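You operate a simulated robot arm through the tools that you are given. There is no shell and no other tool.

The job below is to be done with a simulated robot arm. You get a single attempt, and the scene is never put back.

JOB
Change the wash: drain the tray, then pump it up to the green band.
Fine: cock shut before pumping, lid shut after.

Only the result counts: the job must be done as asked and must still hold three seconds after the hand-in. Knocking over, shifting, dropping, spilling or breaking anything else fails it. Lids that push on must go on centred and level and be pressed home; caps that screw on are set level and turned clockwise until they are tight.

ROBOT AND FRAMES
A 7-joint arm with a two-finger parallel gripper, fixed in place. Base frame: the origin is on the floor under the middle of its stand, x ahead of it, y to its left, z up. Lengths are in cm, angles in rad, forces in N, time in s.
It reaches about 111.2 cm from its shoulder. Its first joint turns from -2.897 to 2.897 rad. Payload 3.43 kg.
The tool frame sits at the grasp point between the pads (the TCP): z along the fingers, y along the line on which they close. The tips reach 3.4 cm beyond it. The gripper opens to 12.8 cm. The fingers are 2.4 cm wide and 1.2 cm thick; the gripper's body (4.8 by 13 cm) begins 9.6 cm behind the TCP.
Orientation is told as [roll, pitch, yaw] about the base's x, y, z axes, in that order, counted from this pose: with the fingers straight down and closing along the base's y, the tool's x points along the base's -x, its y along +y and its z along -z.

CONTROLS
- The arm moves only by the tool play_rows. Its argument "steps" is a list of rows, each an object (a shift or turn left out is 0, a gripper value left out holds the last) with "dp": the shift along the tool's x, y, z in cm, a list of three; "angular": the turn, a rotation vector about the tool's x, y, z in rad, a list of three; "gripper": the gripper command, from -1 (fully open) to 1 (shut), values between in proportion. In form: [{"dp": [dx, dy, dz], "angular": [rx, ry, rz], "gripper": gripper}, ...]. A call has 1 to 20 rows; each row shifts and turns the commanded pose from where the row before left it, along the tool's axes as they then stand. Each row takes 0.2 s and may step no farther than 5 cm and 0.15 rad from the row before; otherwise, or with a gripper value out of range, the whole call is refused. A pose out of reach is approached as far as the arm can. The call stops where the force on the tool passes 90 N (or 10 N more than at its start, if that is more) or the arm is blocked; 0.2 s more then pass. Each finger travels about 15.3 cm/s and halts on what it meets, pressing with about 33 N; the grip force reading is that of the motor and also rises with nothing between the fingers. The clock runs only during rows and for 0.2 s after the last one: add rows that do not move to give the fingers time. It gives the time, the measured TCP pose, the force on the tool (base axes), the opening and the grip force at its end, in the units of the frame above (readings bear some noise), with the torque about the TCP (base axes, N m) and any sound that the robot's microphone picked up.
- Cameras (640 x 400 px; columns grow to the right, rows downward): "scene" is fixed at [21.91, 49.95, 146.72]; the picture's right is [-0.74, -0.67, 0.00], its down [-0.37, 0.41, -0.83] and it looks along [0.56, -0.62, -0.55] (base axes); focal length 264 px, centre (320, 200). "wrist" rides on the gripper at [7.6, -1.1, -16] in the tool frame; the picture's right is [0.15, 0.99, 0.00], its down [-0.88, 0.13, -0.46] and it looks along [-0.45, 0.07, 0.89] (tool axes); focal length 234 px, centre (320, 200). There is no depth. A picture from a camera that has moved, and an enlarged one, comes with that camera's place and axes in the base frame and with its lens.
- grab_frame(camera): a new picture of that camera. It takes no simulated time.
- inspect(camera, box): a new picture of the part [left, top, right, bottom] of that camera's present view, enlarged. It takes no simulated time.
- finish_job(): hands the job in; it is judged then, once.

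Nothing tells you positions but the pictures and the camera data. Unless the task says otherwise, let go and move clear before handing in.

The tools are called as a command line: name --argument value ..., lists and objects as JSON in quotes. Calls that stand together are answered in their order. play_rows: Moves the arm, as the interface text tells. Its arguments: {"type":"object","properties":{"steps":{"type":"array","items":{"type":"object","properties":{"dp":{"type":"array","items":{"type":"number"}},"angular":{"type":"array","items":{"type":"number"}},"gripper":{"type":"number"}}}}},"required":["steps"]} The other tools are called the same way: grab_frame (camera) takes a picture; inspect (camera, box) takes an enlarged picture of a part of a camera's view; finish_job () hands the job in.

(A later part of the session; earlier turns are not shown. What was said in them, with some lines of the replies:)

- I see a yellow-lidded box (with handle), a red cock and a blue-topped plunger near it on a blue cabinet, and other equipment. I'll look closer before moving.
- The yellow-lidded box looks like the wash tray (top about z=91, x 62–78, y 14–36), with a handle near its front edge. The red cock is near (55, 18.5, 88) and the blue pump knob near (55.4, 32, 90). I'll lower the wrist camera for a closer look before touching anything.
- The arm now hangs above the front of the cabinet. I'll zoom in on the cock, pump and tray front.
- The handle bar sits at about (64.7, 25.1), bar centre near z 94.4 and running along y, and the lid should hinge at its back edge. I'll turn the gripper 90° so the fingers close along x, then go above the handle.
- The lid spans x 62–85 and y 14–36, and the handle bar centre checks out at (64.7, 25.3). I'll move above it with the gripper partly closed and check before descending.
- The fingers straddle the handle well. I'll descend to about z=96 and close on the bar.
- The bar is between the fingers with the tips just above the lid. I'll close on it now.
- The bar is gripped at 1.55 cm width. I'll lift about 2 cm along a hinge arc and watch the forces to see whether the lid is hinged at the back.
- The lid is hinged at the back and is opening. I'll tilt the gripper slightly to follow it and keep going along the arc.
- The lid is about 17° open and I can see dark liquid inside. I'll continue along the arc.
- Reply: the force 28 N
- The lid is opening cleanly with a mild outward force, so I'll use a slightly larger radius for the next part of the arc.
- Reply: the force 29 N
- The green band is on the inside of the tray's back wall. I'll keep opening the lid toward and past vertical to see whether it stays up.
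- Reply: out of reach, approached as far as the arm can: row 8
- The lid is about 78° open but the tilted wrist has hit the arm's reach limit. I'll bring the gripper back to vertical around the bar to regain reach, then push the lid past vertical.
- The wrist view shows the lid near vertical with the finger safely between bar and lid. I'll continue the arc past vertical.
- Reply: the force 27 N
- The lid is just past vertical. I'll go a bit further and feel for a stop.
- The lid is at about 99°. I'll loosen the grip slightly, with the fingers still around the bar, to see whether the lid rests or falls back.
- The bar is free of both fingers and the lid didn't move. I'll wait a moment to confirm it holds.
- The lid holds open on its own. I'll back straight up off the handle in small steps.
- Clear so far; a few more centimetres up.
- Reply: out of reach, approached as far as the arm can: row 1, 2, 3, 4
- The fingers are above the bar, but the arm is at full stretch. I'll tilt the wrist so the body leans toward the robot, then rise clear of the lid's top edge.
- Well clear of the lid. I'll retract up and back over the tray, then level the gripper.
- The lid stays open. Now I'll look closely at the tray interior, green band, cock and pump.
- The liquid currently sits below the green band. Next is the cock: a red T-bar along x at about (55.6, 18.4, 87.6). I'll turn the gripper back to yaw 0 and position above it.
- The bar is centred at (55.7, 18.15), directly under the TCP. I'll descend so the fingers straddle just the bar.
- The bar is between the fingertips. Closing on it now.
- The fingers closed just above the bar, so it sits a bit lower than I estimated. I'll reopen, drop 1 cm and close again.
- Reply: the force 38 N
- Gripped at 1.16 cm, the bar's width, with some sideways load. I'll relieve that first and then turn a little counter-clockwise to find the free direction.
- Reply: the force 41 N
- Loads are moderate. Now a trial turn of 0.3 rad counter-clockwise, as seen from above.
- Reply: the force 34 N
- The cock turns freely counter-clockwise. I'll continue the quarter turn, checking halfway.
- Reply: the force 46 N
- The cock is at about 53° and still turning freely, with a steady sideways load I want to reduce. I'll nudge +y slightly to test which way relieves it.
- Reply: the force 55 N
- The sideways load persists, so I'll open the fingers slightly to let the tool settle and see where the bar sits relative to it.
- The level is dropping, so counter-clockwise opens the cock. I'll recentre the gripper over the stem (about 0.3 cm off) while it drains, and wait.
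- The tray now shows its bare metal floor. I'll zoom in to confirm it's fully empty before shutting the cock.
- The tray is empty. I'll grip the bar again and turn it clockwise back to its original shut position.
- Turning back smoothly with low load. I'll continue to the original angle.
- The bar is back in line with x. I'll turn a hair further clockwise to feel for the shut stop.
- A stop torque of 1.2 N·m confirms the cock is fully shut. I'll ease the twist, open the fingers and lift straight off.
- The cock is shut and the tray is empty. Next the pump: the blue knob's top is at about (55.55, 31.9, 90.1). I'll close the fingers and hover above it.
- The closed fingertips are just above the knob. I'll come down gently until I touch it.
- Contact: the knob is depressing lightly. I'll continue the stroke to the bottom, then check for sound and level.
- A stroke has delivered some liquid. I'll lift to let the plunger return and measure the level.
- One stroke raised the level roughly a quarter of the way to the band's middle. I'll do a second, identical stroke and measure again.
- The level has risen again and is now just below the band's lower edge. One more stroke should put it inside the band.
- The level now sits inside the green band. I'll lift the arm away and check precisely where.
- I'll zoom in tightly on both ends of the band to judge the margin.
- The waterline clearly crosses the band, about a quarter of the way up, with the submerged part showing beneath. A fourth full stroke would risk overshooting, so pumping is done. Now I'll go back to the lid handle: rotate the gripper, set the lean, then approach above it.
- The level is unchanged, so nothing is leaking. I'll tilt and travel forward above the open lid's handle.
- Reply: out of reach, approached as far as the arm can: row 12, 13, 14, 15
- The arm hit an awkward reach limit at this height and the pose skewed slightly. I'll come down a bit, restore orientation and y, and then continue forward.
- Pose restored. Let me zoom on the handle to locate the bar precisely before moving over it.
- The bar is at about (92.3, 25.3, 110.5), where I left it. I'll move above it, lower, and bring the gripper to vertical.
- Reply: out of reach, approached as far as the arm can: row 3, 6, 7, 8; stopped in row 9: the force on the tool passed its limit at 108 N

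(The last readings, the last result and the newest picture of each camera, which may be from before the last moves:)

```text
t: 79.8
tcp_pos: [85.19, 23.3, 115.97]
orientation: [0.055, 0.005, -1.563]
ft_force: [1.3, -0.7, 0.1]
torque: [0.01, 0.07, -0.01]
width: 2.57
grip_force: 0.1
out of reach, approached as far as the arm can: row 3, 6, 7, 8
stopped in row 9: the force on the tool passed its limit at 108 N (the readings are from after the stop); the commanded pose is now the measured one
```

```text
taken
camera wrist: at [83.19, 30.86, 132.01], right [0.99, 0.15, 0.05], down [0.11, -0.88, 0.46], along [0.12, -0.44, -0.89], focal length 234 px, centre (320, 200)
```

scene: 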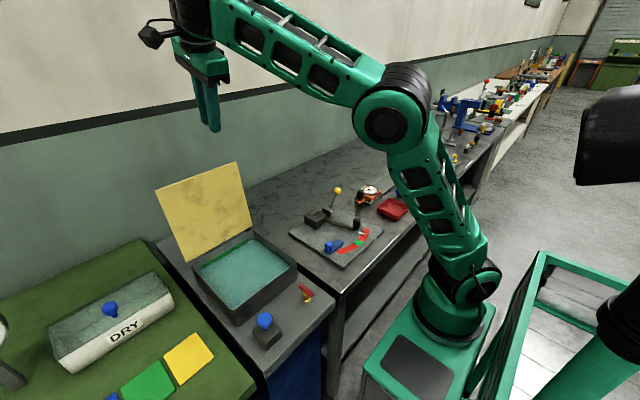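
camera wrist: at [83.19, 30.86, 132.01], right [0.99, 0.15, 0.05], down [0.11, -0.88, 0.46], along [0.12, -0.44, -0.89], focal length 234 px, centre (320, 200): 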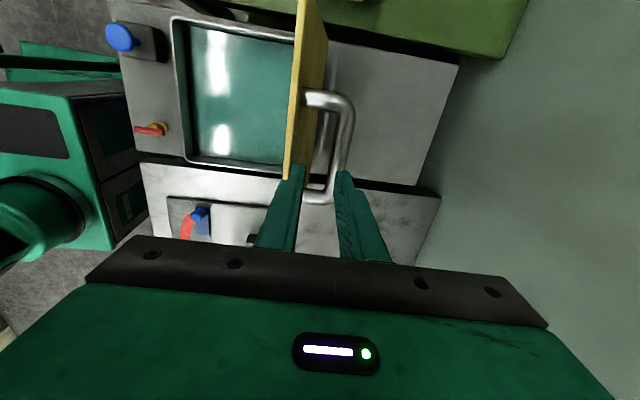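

The reach limit threw the path off and the fingers bumped something. I'll check the state before doing anything else.

grab_frame --camera "scene"

inspect --camera "scene" --box '[130, 110, 330, 330]'

inspect --camera "wrist" --box '[240, 0, 400, 250]'

```text
taken
```

scene: 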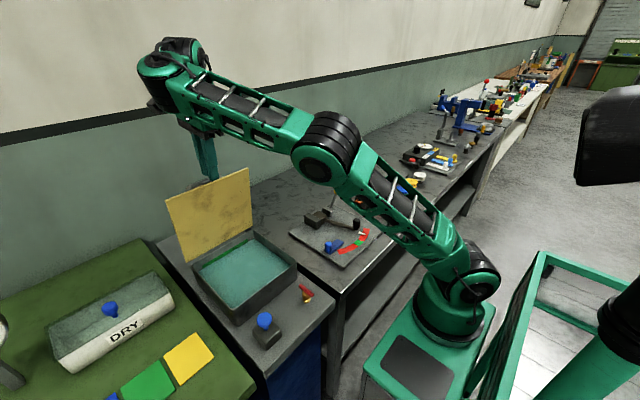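

```text
1.82 times, centred on (230, 220) of scene
camera zoom: at [21.91, 49.95, 146.72], right [-0.74, -0.67, 0.0], down [-0.37, 0.41, -0.83], along [0.56, -0.62, -0.55], focal length 480 px, centre (484, 164)
```

zoom: 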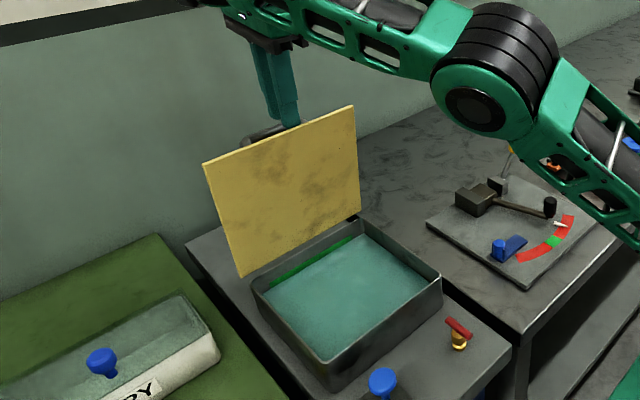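

```text
1.60 times, centred on (320, 125) of wrist
camera zoom: at [83.19, 30.86, 132.01], right [0.99, 0.15, 0.05], down [0.11, -0.88, 0.46], along [0.12, -0.44, -0.89], focal length 375 px, centre (320, 320)
```

zoom: 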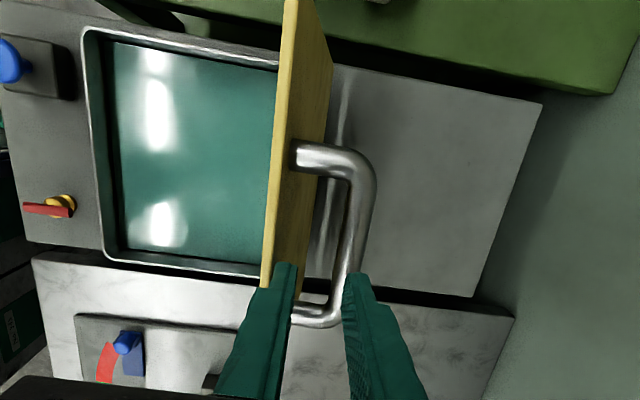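

The bump swung the lid to about 82°, where it stays by friction with no load on the tool. Nothing else moved and the level looks unchanged. The bar is now nearer at about (86.7, 25.3, 111.8), so I'll rise slightly, recentre in y and straighten.

play_rows --steps '[{"dp": [0, 0, -0.8]}, {"dp": [0, 0, -0.7]}, {}, {}]'

grab_frame --camera "wrist"

inspect --camera "scene" --box '[130, 110, 330, 330]'

```text
t: 80.8
tcp_pos: [85.13, 23.36, 117.56]
orientation: [0.053, 0.004, -1.563]
ft_force: [0.7, 0.3, 0.7]
torque: [-0.01, -0.06, -0.04]
width: 2.56
grip_force: 0.1
```

```text
taken
camera wrist: at [83.08, 30.88, 133.53], right [0.99, 0.15, 0.05], down [0.11, -0.88, 0.46], along [0.12, -0.44, -0.89], focal length 234 px, centre (320, 200)
```

wrist: 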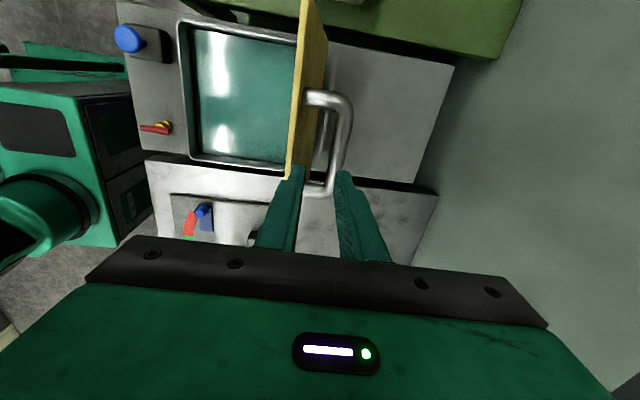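

```text
1.82 times, centred on (230, 220) of scene
camera zoom: at [21.91, 49.95, 146.72], right [-0.74, -0.67, 0.0], down [-0.37, 0.41, -0.83], along [0.56, -0.62, -0.55], focal length 480 px, centre (484, 164)
```

zoom: 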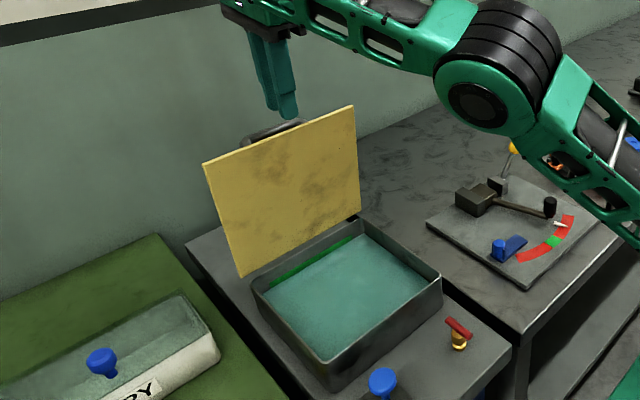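

inspect --camera "wrist" --box '[250, 60, 390, 220]'

```text
2.50 times, centred on (320, 140) of wrist
camera zoom: at [83.08, 30.88, 133.53], right [0.99, 0.15, 0.05], down [0.11, -0.88, 0.46], along [0.12, -0.44, -0.89], focal length 585 px, centre (320, 350)
```

zoom: 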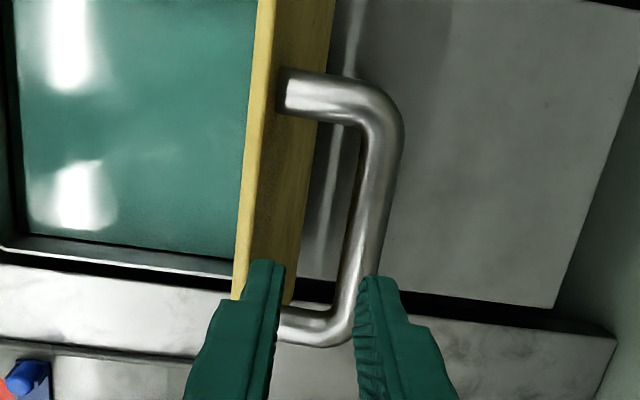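

The bar is at x≈86.95, y 22.5–28.8, z≈111.8. I'll shift over it at this height and straighten the tool.

play_rows --steps '[{"dp": [0.7, 0.6, 0], "angular": [0.018, 0, 0.003]}, {"dp": [0.7, 0.6, 0], "angular": [0.018, 0, 0.003]}, {"dp": [0.7, 0.65, 0], "angular": [0.017, 0, 0.002]}, {}, {}]'

inspect --camera "wrist" --box '[250, 60, 390, 220]'

```text
t: 82.0
tcp_pos: [84.12, 24.08, 116.3]
orientation: [0.007, 0.003, -1.571]
ft_force: [-1.7, 3.0, 20.9]
torque: [-0.14, 0.48, -0.08]
width: 2.65
grip_force: 1.2
out of reach, approached as far as the arm can: row 1, 2, 3
```

```text
2.50 times, centred on (320, 140) of wrist
camera zoom: at [82.81, 31.62, 132.38], right [0.99, 0.15, 0.01], down [0.13, -0.88, 0.45], along [0.07, -0.45, -0.89], focal length 585 px, centre (320, 350)
```

zoom: 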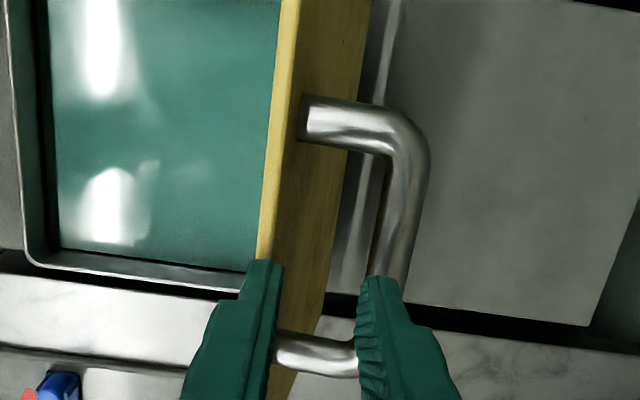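

The reach limit pulled the tool back and a finger is now resting on the lid's top edge. I'll lift straight off and retreat, then re-approach with a better arm posture.

play_rows --steps '[{"dp": [0, 0, -1.0]}, {"dp": [0, 0, -1.0]}, {}, {}]'

grab_frame --camera "scene"

grab_frame --camera "wrist"

```text
t: 83.0
tcp_pos: [83.56, 23.66, 117.78]
orientation: [0.004, 0.002, -1.573]
ft_force: [0.0, 0.3, 1.1]
torque: [-0.02, -0.05, -0.01]
width: 2.58
grip_force: 0.0
out of reach, approached as far as the arm can: row 1, 2
```

```text
taken
```

scene: 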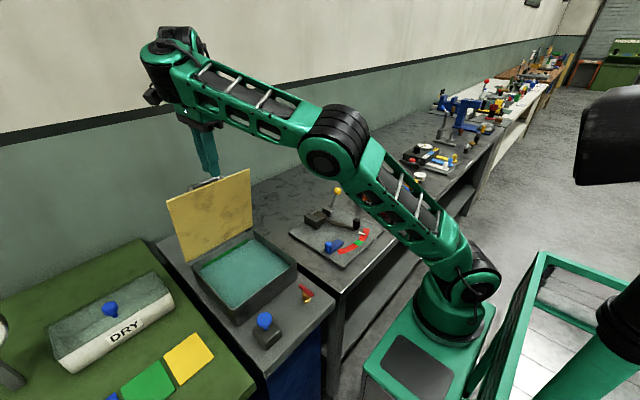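

```text
taken
camera wrist: at [82.37, 31.18, 133.83], right [0.99, 0.15, 0.01], down [0.13, -0.88, 0.45], along [0.07, -0.45, -0.89], focal length 234 px, centre (320, 200)
```

wrist: 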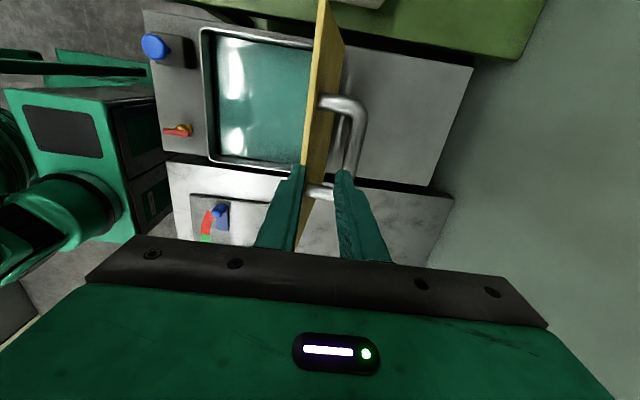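

The tool is free of the lid again. I'll retreat up and back to a comfortable region to reset the arm posture.

play_rows --steps '[{"dp": [0, -1.0, -1.0]}, {"dp": [0, -1.5, -1.0]}, {"dp": [0, -2.5, -1.5]}, {"dp": [0, -4, -1]}, {"dp": [0, -4, 0]}, {"dp": [0, -4, 0]}, {"dp": [0, -4, 0]}, {}, {}]'

grab_frame --camera "scene"

```text
t: 85.0
tcp_pos: [62.47, 23.49, 122.35]
orientation: [0.0, 0.008, -1.571]
ft_force: [-1.1, 0.1, -0.8]
torque: [-0.02, -0.01, -0.01]
width: 2.54
grip_force: 0.1
```

```text
taken
```

scene: 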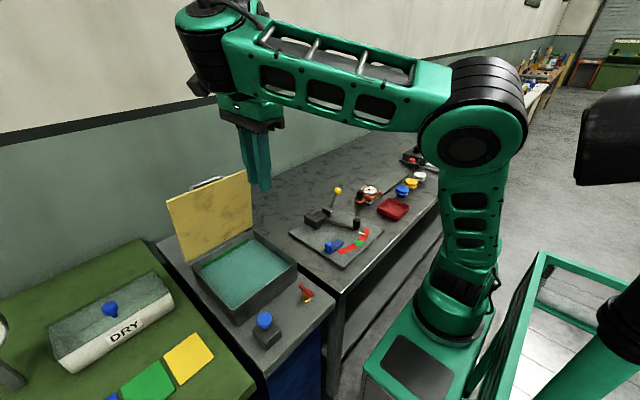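

The arm's elbow has rolled to a different posture than on my first approach, which limits reach. I'll go back to the original rotation spot and return to yaw 0 to see whether the posture recovers.

play_rows --steps '[{"dp": [0.3, -4.1, 0.8]}, {"dp": [0.3, -4.1, 0.8]}, {"dp": [0.3, -4.1, 0.8]}, {"dp": [0.3, -4.1, 0.8]}, {"dp": [0.3, -4.1, 0.8]}, {"angular": [0, 0, -0.1428]}, {"angular": [0, 0, -0.1428]}, {"angular": [0, 0, -0.1428]}, {"angular": [0, 0, -0.1428]}, {"angular": [0, 0, -0.1428]}, {"angular": [0, 0, -0.1428]}, {"angular": [0, 0, -0.1428]}, {"angular": [0, 0, -0.1428]}, {"angular": [0, 0, -0.1428]}, {"angular": [0, 0, -0.1428]}, {"angular": [0, 0, -0.1428]}, {}, {}]'

grab_frame --camera "scene"

grab_frame --camera "wrist"

```text
t: 88.8
tcp_pos: [43.14, 25.28, 118.96]
orientation: [0.007, -0.004, 0.006]
ft_force: [0.1, 0.1, -0.6]
torque: [-0.03, 0.0, 0.0]
width: 2.53
grip_force: 0.1
out of reach, approached as far as the arm can: row 2, 3
```

```text
taken
```

scene: 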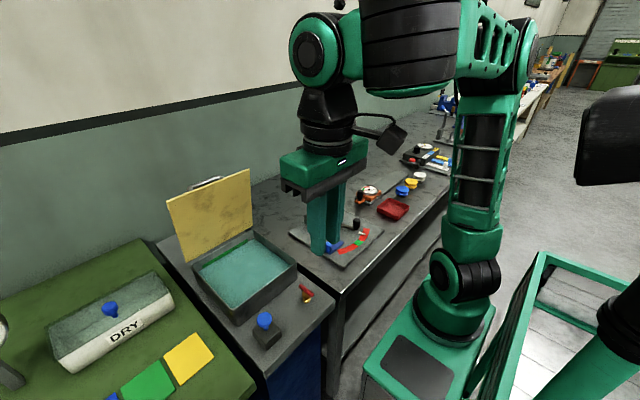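

```text
taken
camera wrist: at [35.53, 24.07, 134.98], right [-0.15, 0.99, 0.01], down [0.88, 0.13, 0.46], along [0.45, 0.08, -0.89], focal length 234 px, centre (320, 200)
```

wrist: 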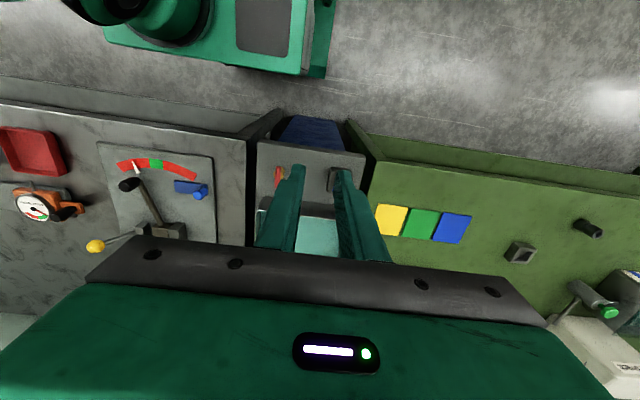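

At yaw 0 the posture is workable, but the elbow is still rolled. Turning the other way (yaw +90°) gives the same finger closing direction and may suit this posture better, so I'll try that here.

play_rows --steps '[{"angular": [0, 0, -0.1428]}, {"angular": [0, 0, -0.1428]}, {"angular": [0, 0, -0.1428]}, {"angular": [0, 0, -0.1428]}, {"angular": [0, 0, -0.1428]}, {"angular": [0, 0, -0.1428]}, {"angular": [0, 0, -0.1428]}, {"angular": [0, 0, -0.1428]}, {"angular": [0, 0, -0.1428]}, {"angular": [0, 0, -0.1428]}, {"angular": [0, 0, -0.1428]}, {"dp": [0, -4, -0.5]}, {"dp": [0, -4, -0.5]}, {"dp": [0, -4, -0.5]}, {"dp": [0, -4, -0.5]}, {}, {}]'

grab_frame --camera "scene"

```text
t: 92.4
tcp_pos: [58.36, 25.15, 120.97]
orientation: [0.003, -0.009, 1.568]
ft_force: [0.4, 1.5, -0.6]
torque: [-0.1, 0.06, 0.02]
width: 2.56
grip_force: 0.0
out of reach, approached as far as the arm can: row 15
```

```text
taken
```

scene: 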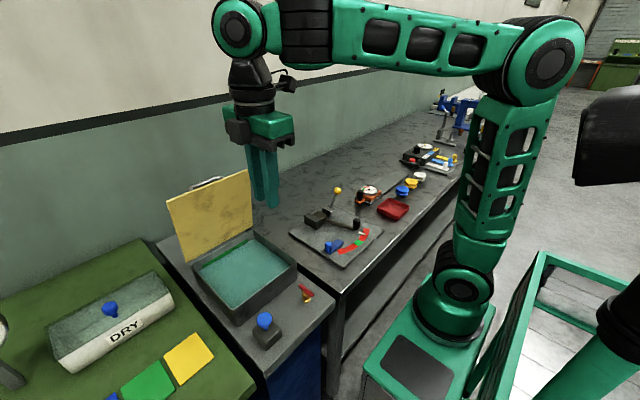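

The posture now looks like the original one. I'll try advancing a little at a time in this orientation and watch for reach flags.

play_rows --steps '[{"dp": [0, -2, 0]}, {"dp": [0, -2, 0]}, {"dp": [0, -2, 0]}, {"dp": [0, -2, 0]}, {}, {}]'

grab_frame --camera "scene"

```text
t: 93.8
tcp_pos: [66.05, 25.12, 120.96]
orientation: [0.0, -0.01, 1.569]
ft_force: [0.2, -0.3, 0.3]
torque: [0.0, -0.03, 0.0]
width: 2.57
grip_force: 0.0
```

```text
taken
```

scene: 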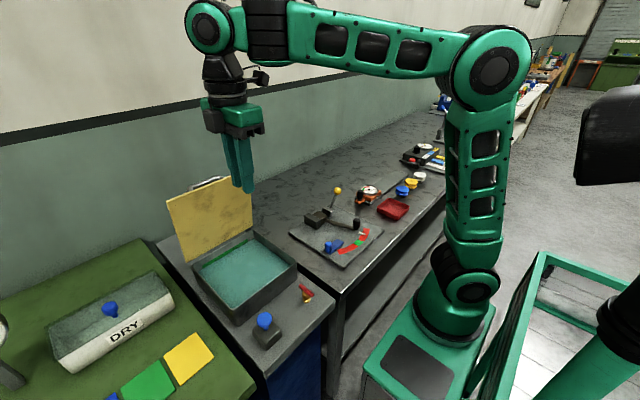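

No flags this time. I'll continue forward above the lid at a safe height.

play_rows --steps '[{"dp": [0, -2.5, 0]}, {"dp": [0, -2.5, 0]}, {"dp": [0, -2.5, 0]}, {"dp": [0, -2.5, 0]}, {"dp": [0, -2.5, 0]}, {}, {}]'

grab_frame --camera "wrist"

grab_frame --camera "scene"

```text
t: 95.4
tcp_pos: [78.38, 25.05, 120.89]
orientation: [-0.004, -0.006, 1.569]
ft_force: [0.0, 0.5, -0.6]
torque: [-0.02, 0.0, 0.01]
width: 2.57
grip_force: 0.1
```

```text
taken
camera wrist: at [79.58, 17.37, 136.97], right [-0.99, -0.15, 0.0], down [-0.13, 0.88, 0.46], along [-0.07, 0.46, -0.89], focal length 234 px, centre (320, 200)
```

wrist: 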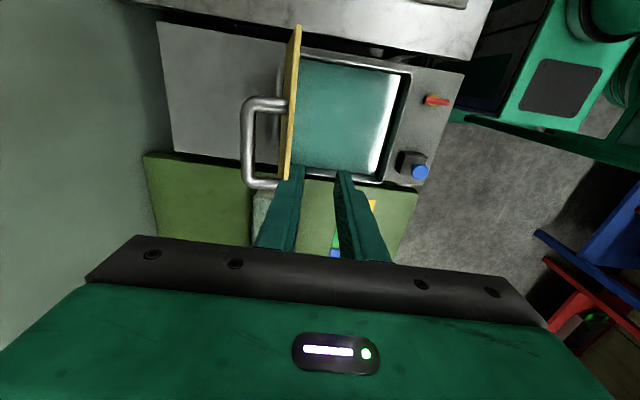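

```text
taken
```

scene: 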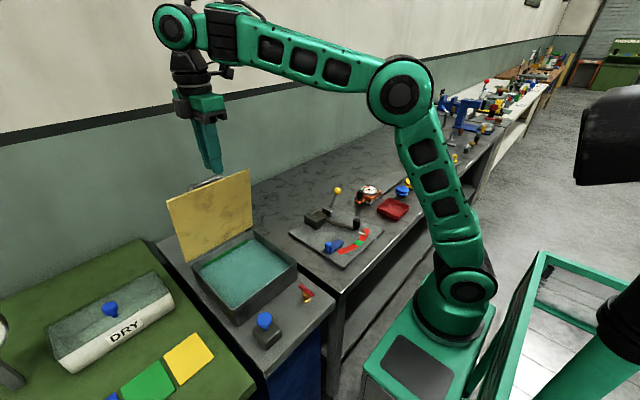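

Good posture and plenty of reach. I'll move directly above the bar (x about 86.5) and recheck alignment.

play_rows --steps '[{"dp": [0, -2.7, 0]}, {"dp": [0, -2.7, 0]}, {"dp": [0, -2.7, 0]}, {}, {}]'

inspect --camera "wrist" --box '[240, 70, 400, 230]'

```text
t: 96.6
tcp_pos: [86.78, 25.21, 121.31]
orientation: [0.002, -0.008, 1.568]
ft_force: [0.2, -0.1, -0.1]
torque: [0.01, 0.0, -0.02]
width: 2.55
grip_force: 0.0
```

```text
2.50 times, centred on (320, 150) of wrist
camera zoom: at [87.8, 17.54, 137.2], right [-0.99, -0.15, 0.0], down [-0.13, 0.88, 0.46], along [-0.07, 0.46, -0.89], focal length 585 px, centre (320, 325)
```

zoom: 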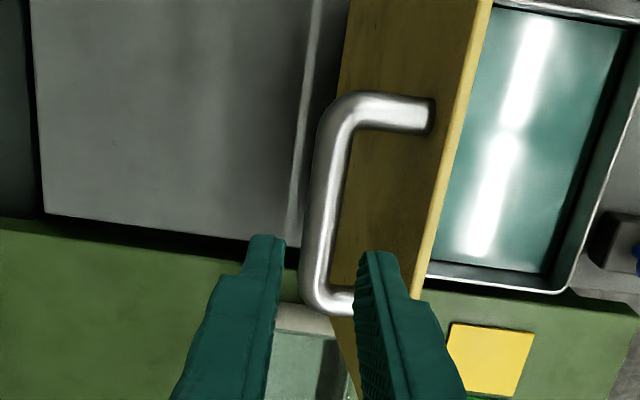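

Aligned to within a couple of millimetres. I'll descend around the bar and close.

play_rows --steps '[{"dp": [0, 0.2, 2]}, {"dp": [0, 0, 2]}, {"dp": [0, 0, 2]}, {"dp": [0, 0, 1.9]}, {}, {}]'

inspect --camera "wrist" --box '[240, 70, 400, 230]'

```text
t: 98.0
tcp_pos: [86.48, 25.25, 113.01]
orientation: [0.0, -0.006, 1.57]
ft_force: [0.3, -0.2, -0.6]
torque: [0.0, 0.0, -0.03]
width: 2.55
grip_force: 0.0
```

```text
2.50 times, centred on (320, 150) of wrist
camera zoom: at [87.61, 17.58, 129.01], right [-0.99, -0.15, 0.0], down [-0.13, 0.88, 0.46], along [-0.07, 0.46, -0.89], focal length 585 px, centre (320, 325)
```

zoom: 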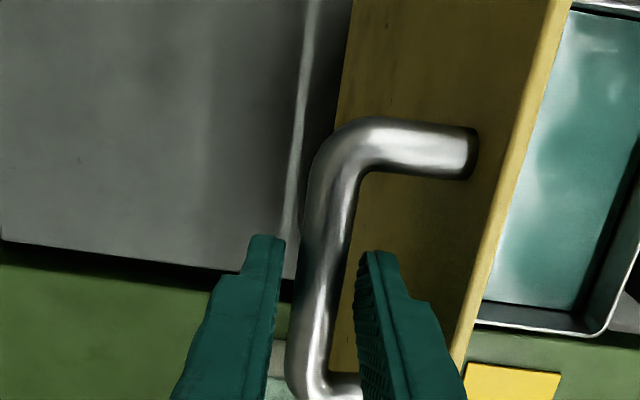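

The bar is neatly between the fingers. Closing on it.

play_rows --steps '[{"gripper": 0.8}, {"gripper": 1.0}, {"gripper": 1.0}, {"gripper": 1.0}]'

inspect --camera "scene" --box '[130, 130, 350, 330]'

```text
t: 99.0
tcp_pos: [86.57, 25.24, 113.01]
orientation: [0.0, -0.007, 1.571]
ft_force: [0.1, -0.9, -0.8]
torque: [-0.09, 0.03, 1.02]
width: 1.57
grip_force: 44.9
```

```text
2.00 times, centred on (240, 230) of scene
camera zoom: at [21.91, 49.95, 146.72], right [-0.74, -0.67, 0.0], down [-0.37, 0.41, -0.83], along [0.56, -0.62, -0.55], focal length 528 px, centre (480, 140)
```

zoom: 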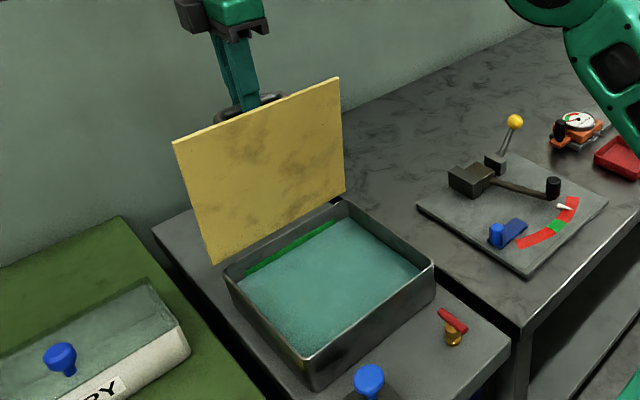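

The handle is gripped again (1.57 cm). I'll now swing the lid closed along the reverse arc, starting with the near-vertical part.

play_rows --steps '[{"dp": [0, 0.92, -0.03]}, {"dp": [0, 0.92, -0.03]}, {"dp": [0, 1.02, 0.065]}, {"dp": [0, 1.02, 0.065]}, {"dp": [0, 1.005, 0.165]}, {"dp": [0, 1.005, 0.165]}, {}]'

inspect --camera "scene" --box '[130, 130, 350, 330]'

```text
t: 100.6
tcp_pos: [80.59, 25.29, 112.56]
orientation: [0.002, -0.005, 1.567]
ft_force: [6.7, -6.5, -24.8]
torque: [-0.29, -0.14, 0.94]
width: 1.55
grip_force: 45.2
```

```text
2.00 times, centred on (240, 230) of scene
camera zoom: at [21.91, 49.95, 146.72], right [-0.74, -0.67, 0.0], down [-0.37, 0.41, -0.83], along [0.56, -0.62, -0.55], focal length 528 px, centre (480, 140)
```

zoom: 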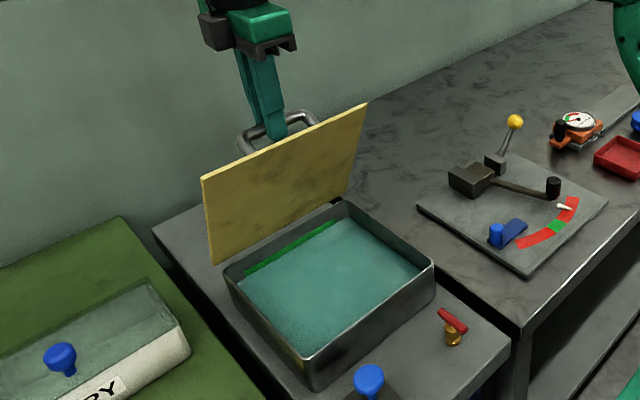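

The lid follows well, with a mild inward pull. I'll correct the radius slightly and continue lowering while tilting with it.

play_rows --steps '[{"dp": [0, 0.87, 0.414], "angular": [-0.05, 0, 0]}, {"dp": [0, 0.87, 0.414], "angular": [-0.05, 0, 0]}, {"dp": [0, 0.819, 0.503], "angular": [-0.05, 0, 0]}, {"dp": [0, 0.819, 0.503], "angular": [-0.05, 0, 0]}, {"dp": [0, 0.7, 0.665], "angular": [-0.05, 0, 0]}, {"dp": [0, 0.7, 0.665], "angular": [-0.05, 0, 0]}, {"dp": [0, 0.66, 0.775]}, {"dp": [0, 0.66, 0.775]}, {}]'

inspect --camera "scene" --box '[130, 130, 350, 330]'

```text
t: 102.6
tcp_pos: [73.64, 25.24, 108.95]
orientation: [0.3, -0.004, 1.568]
ft_force: [7.5, 7.3, -12.6]
torque: [0.99, -0.2, 0.06]
width: 1.54
grip_force: 45.3
```

```text
2.00 times, centred on (240, 230) of scene
camera zoom: at [21.91, 49.95, 146.72], right [-0.74, -0.67, 0.0], down [-0.37, 0.41, -0.83], along [0.56, -0.62, -0.55], focal length 528 px, centre (480, 140)
```

zoom: 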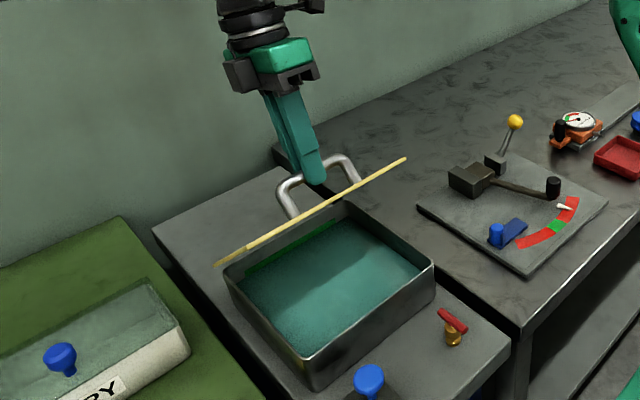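

Tracking well with low forces. Continuing down.

play_rows --steps '[{"dp": [0, 0.52, 0.88]}, {"dp": [0, 0.57, 0.86]}, {"dp": [0, 0.5, 0.892]}, {"dp": [0, 0.5, 0.892]}, {"dp": [0, 0.4, 0.935]}, {"dp": [0, 0.4, 0.935]}, {"dp": [0, 0.307, 0.969]}, {"dp": [0, 0.307, 0.969]}, {}]'

inspect --camera "scene" --box '[130, 130, 350, 330]'

```text
t: 104.6
tcp_pos: [68.13, 25.14, 102.94]
orientation: [0.298, -0.007, 1.566]
ft_force: [17.0, 7.2, -10.6]
torque: [1.05, -0.6, -0.3]
width: 1.52
grip_force: 44.9
```

```text
2.00 times, centred on (240, 230) of scene
camera zoom: at [21.91, 49.95, 146.72], right [-0.74, -0.67, 0.0], down [-0.37, 0.41, -0.83], along [0.56, -0.62, -0.55], focal length 528 px, centre (480, 140)
```

zoom: 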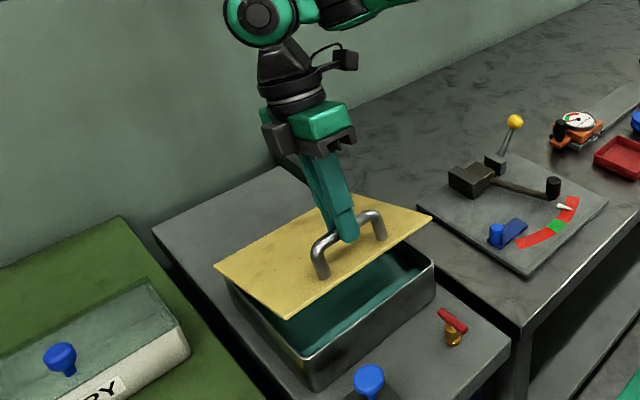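

About 22° remains. I'll continue while bringing the gripper back to vertical.

play_rows --steps '[{"dp": [0, 0.12, 0.82]}, {"dp": [0, 0.167, 0.847]}, {"dp": [0, 0.263, 0.97], "angular": [0.05, 0, 0]}, {"dp": [0, 0.263, 0.97], "angular": [0.05, 0, 0]}, {"dp": [0, 0.261, 0.985], "angular": [0.05, 0, 0]}, {"dp": [0, 0.261, 0.985], "angular": [0.05, 0, 0]}, {}]'

inspect --camera "scene" --box '[170, 180, 330, 330]'

```text
t: 106.2
tcp_pos: [65.58, 25.14, 97.96]
orientation: [0.098, -0.005, 1.57]
ft_force: [11.4, -4.5, -3.2]
torque: [-0.16, -0.4, 0.04]
width: 1.53
grip_force: 44.9
```

```text
2.67 times, centred on (250, 255) of scene
camera zoom: at [21.91, 49.95, 146.72], right [-0.74, -0.67, 0.0], down [-0.37, 0.41, -0.83], along [0.56, -0.62, -0.55], focal length 704 px, centre (507, 53)
```

zoom: 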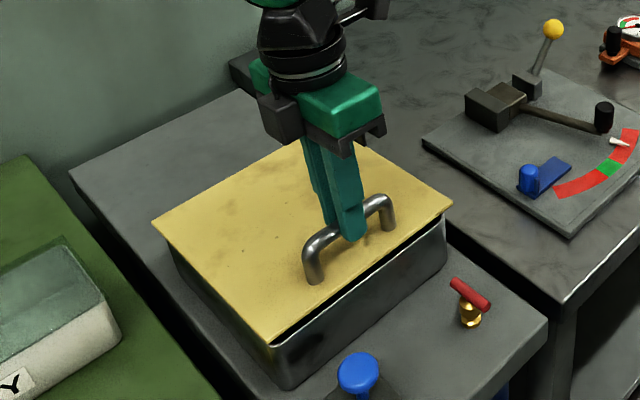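

Nearly shut. I'll lower the last 2 cm gently until the lid seats.

play_rows --steps '[{"dp": [0, 0.14, 0.5], "angular": [0.025, 0, 0]}, {"dp": [0, 0.14, 0.5], "angular": [0.025, 0, 0]}, {"dp": [0, 0.13, 0.5], "angular": [0.025, 0, 0]}, {"dp": [0, 0.13, 0.45], "angular": [0.023, 0, 0]}, {}]'

inspect --camera "scene" --box '[170, 180, 330, 330]'

```text
t: 107.4
tcp_pos: [64.96, 25.3, 96.09]
orientation: [-0.005, -0.011, 1.57]
ft_force: [19.4, -6.2, 36.0]
torque: [-0.07, -0.49, 0.04]
width: 1.54
grip_force: 45.0
```

```text
2.67 times, centred on (250, 255) of scene
camera zoom: at [21.91, 49.95, 146.72], right [-0.74, -0.67, 0.0], down [-0.37, 0.41, -0.83], along [0.56, -0.62, -0.55], focal length 704 px, centre (507, 53)
```

zoom: 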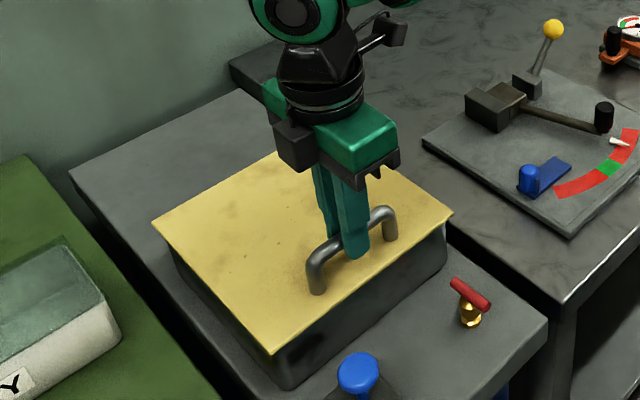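

The lid is seated, with 36 N of reaction, and its corner matches the original closed position. I'll release and lift straight up.

play_rows --steps '[{"gripper": 0.6}, {"gripper": 0.4}, {"gripper": 0.4}, {"gripper": 0.4}, {"dp": [0, 0, -1]}, {"dp": [0, 0, -2]}, {"dp": [0, 0, -3]}, {"dp": [0, 0, -4]}, {"dp": [0, 0, -4]}, {"dp": [0, 0, -4]}, {}]'

grab_frame --camera "scene"

inspect --camera "scene" --box '[170, 200, 330, 350]'

grab_frame --camera "wrist"

```text
t: 109.8
tcp_pos: [64.71, 24.98, 114.08]
orientation: [0.002, -0.006, 1.568]
ft_force: [0.0, 0.6, 0.2]
torque: [0.01, 0.0, 0.01]
width: 3.84
grip_force: 0.1
```

```text
taken
```

scene: 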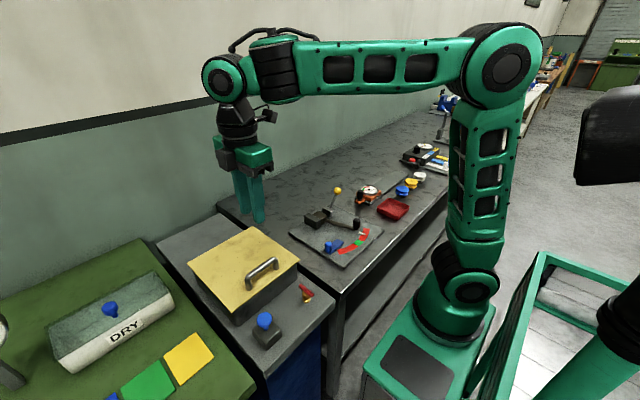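

```text
2.67 times, centred on (250, 275) of scene
camera zoom: at [21.91, 49.95, 146.72], right [-0.74, -0.67, 0.0], down [-0.37, 0.41, -0.83], along [0.56, -0.62, -0.55], focal length 704 px, centre (507, 0)
```

zoom: 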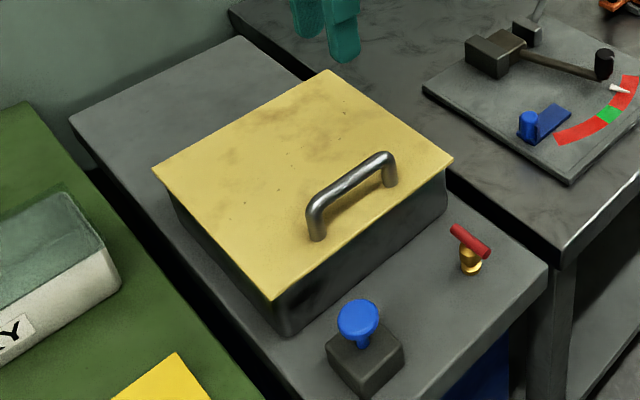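

```text
taken
camera wrist: at [65.86, 17.4, 130.08], right [-0.99, -0.15, 0.0], down [-0.13, 0.88, 0.46], along [-0.07, 0.46, -0.89], focal length 234 px, centre (320, 200)
```

wrist: 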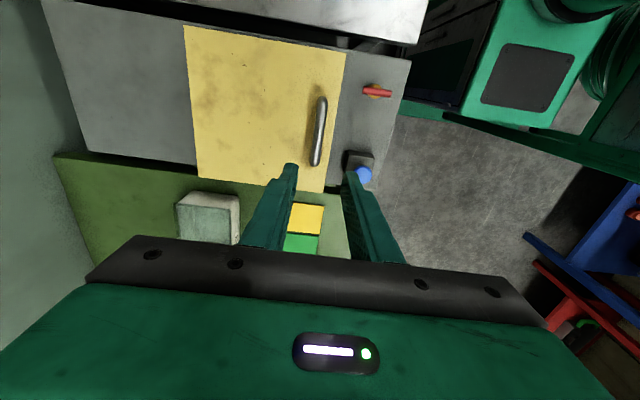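

The lid is shut and the tools are clear. I'll compare with the very first view to be sure the lid and cock match their original shut positions.

inspect --camera "scene" --box '[150, 200, 350, 360]'

inspect --camera "scene" --box '[250, 270, 320, 340]'

```text
2.50 times, centred on (250, 280) of scene
camera zoom: at [21.91, 49.95, 146.72], right [-0.74, -0.67, 0.0], down [-0.37, 0.41, -0.83], along [0.56, -0.62, -0.55], focal length 660 px, centre (495, 0)
```

zoom: 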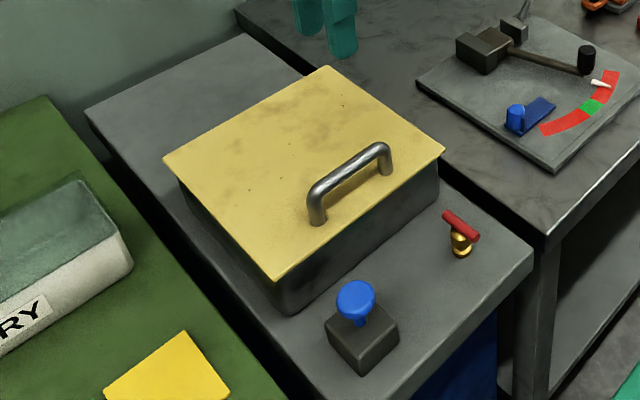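

```text
5.71 times, centred on (285, 305) of scene
camera zoom: at [21.91, 49.95, 146.72], right [-0.74, -0.67, 0.0], down [-0.37, 0.41, -0.83], along [0.56, -0.62, -0.55], focal length 1508 px, centre (520, -400)
```

zoom: 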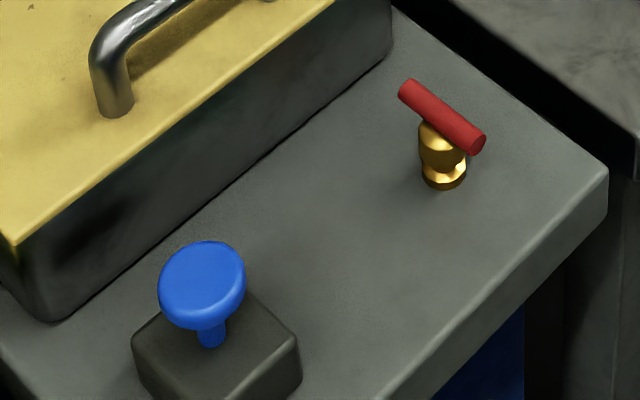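

Both views match the original: the lid is fully shut, the cock bar is back at its shut stop, and the pump knob is at rest. The tray was drained to bare metal, then refilled so the waterline sits inside the green band. The arm is clear, so I'm handing in.

finish_job

```text
The job is handed in.
```

I changed the wash and handed the job in. I drained the tray, pumped it back up into the green band and shut the lid.

- **Draining:** I opened the cock and drained the tray until only bare metal showed.
- **Cock:** I turned it back clockwise to its shut stop before pumping. The level held steady afterwards, so it isn't leaking.
- **Level:** Three pump strokes put the waterline inside the green band, about a quarter of the way up. I stopped there because a fourth full stroke risked going over the top.
- **Lid:** I lowered it by the handle and pressed it down until it seated. It and the cock both match their starting positions in the pictures.

While I was going back for the lid, the fingers hit it hard enough to trip the force limit. That swung it from about 100° to 82° open, and a finger later rested briefly on its top edge. In the pictures nothing else moved, and the lid still closed properly.
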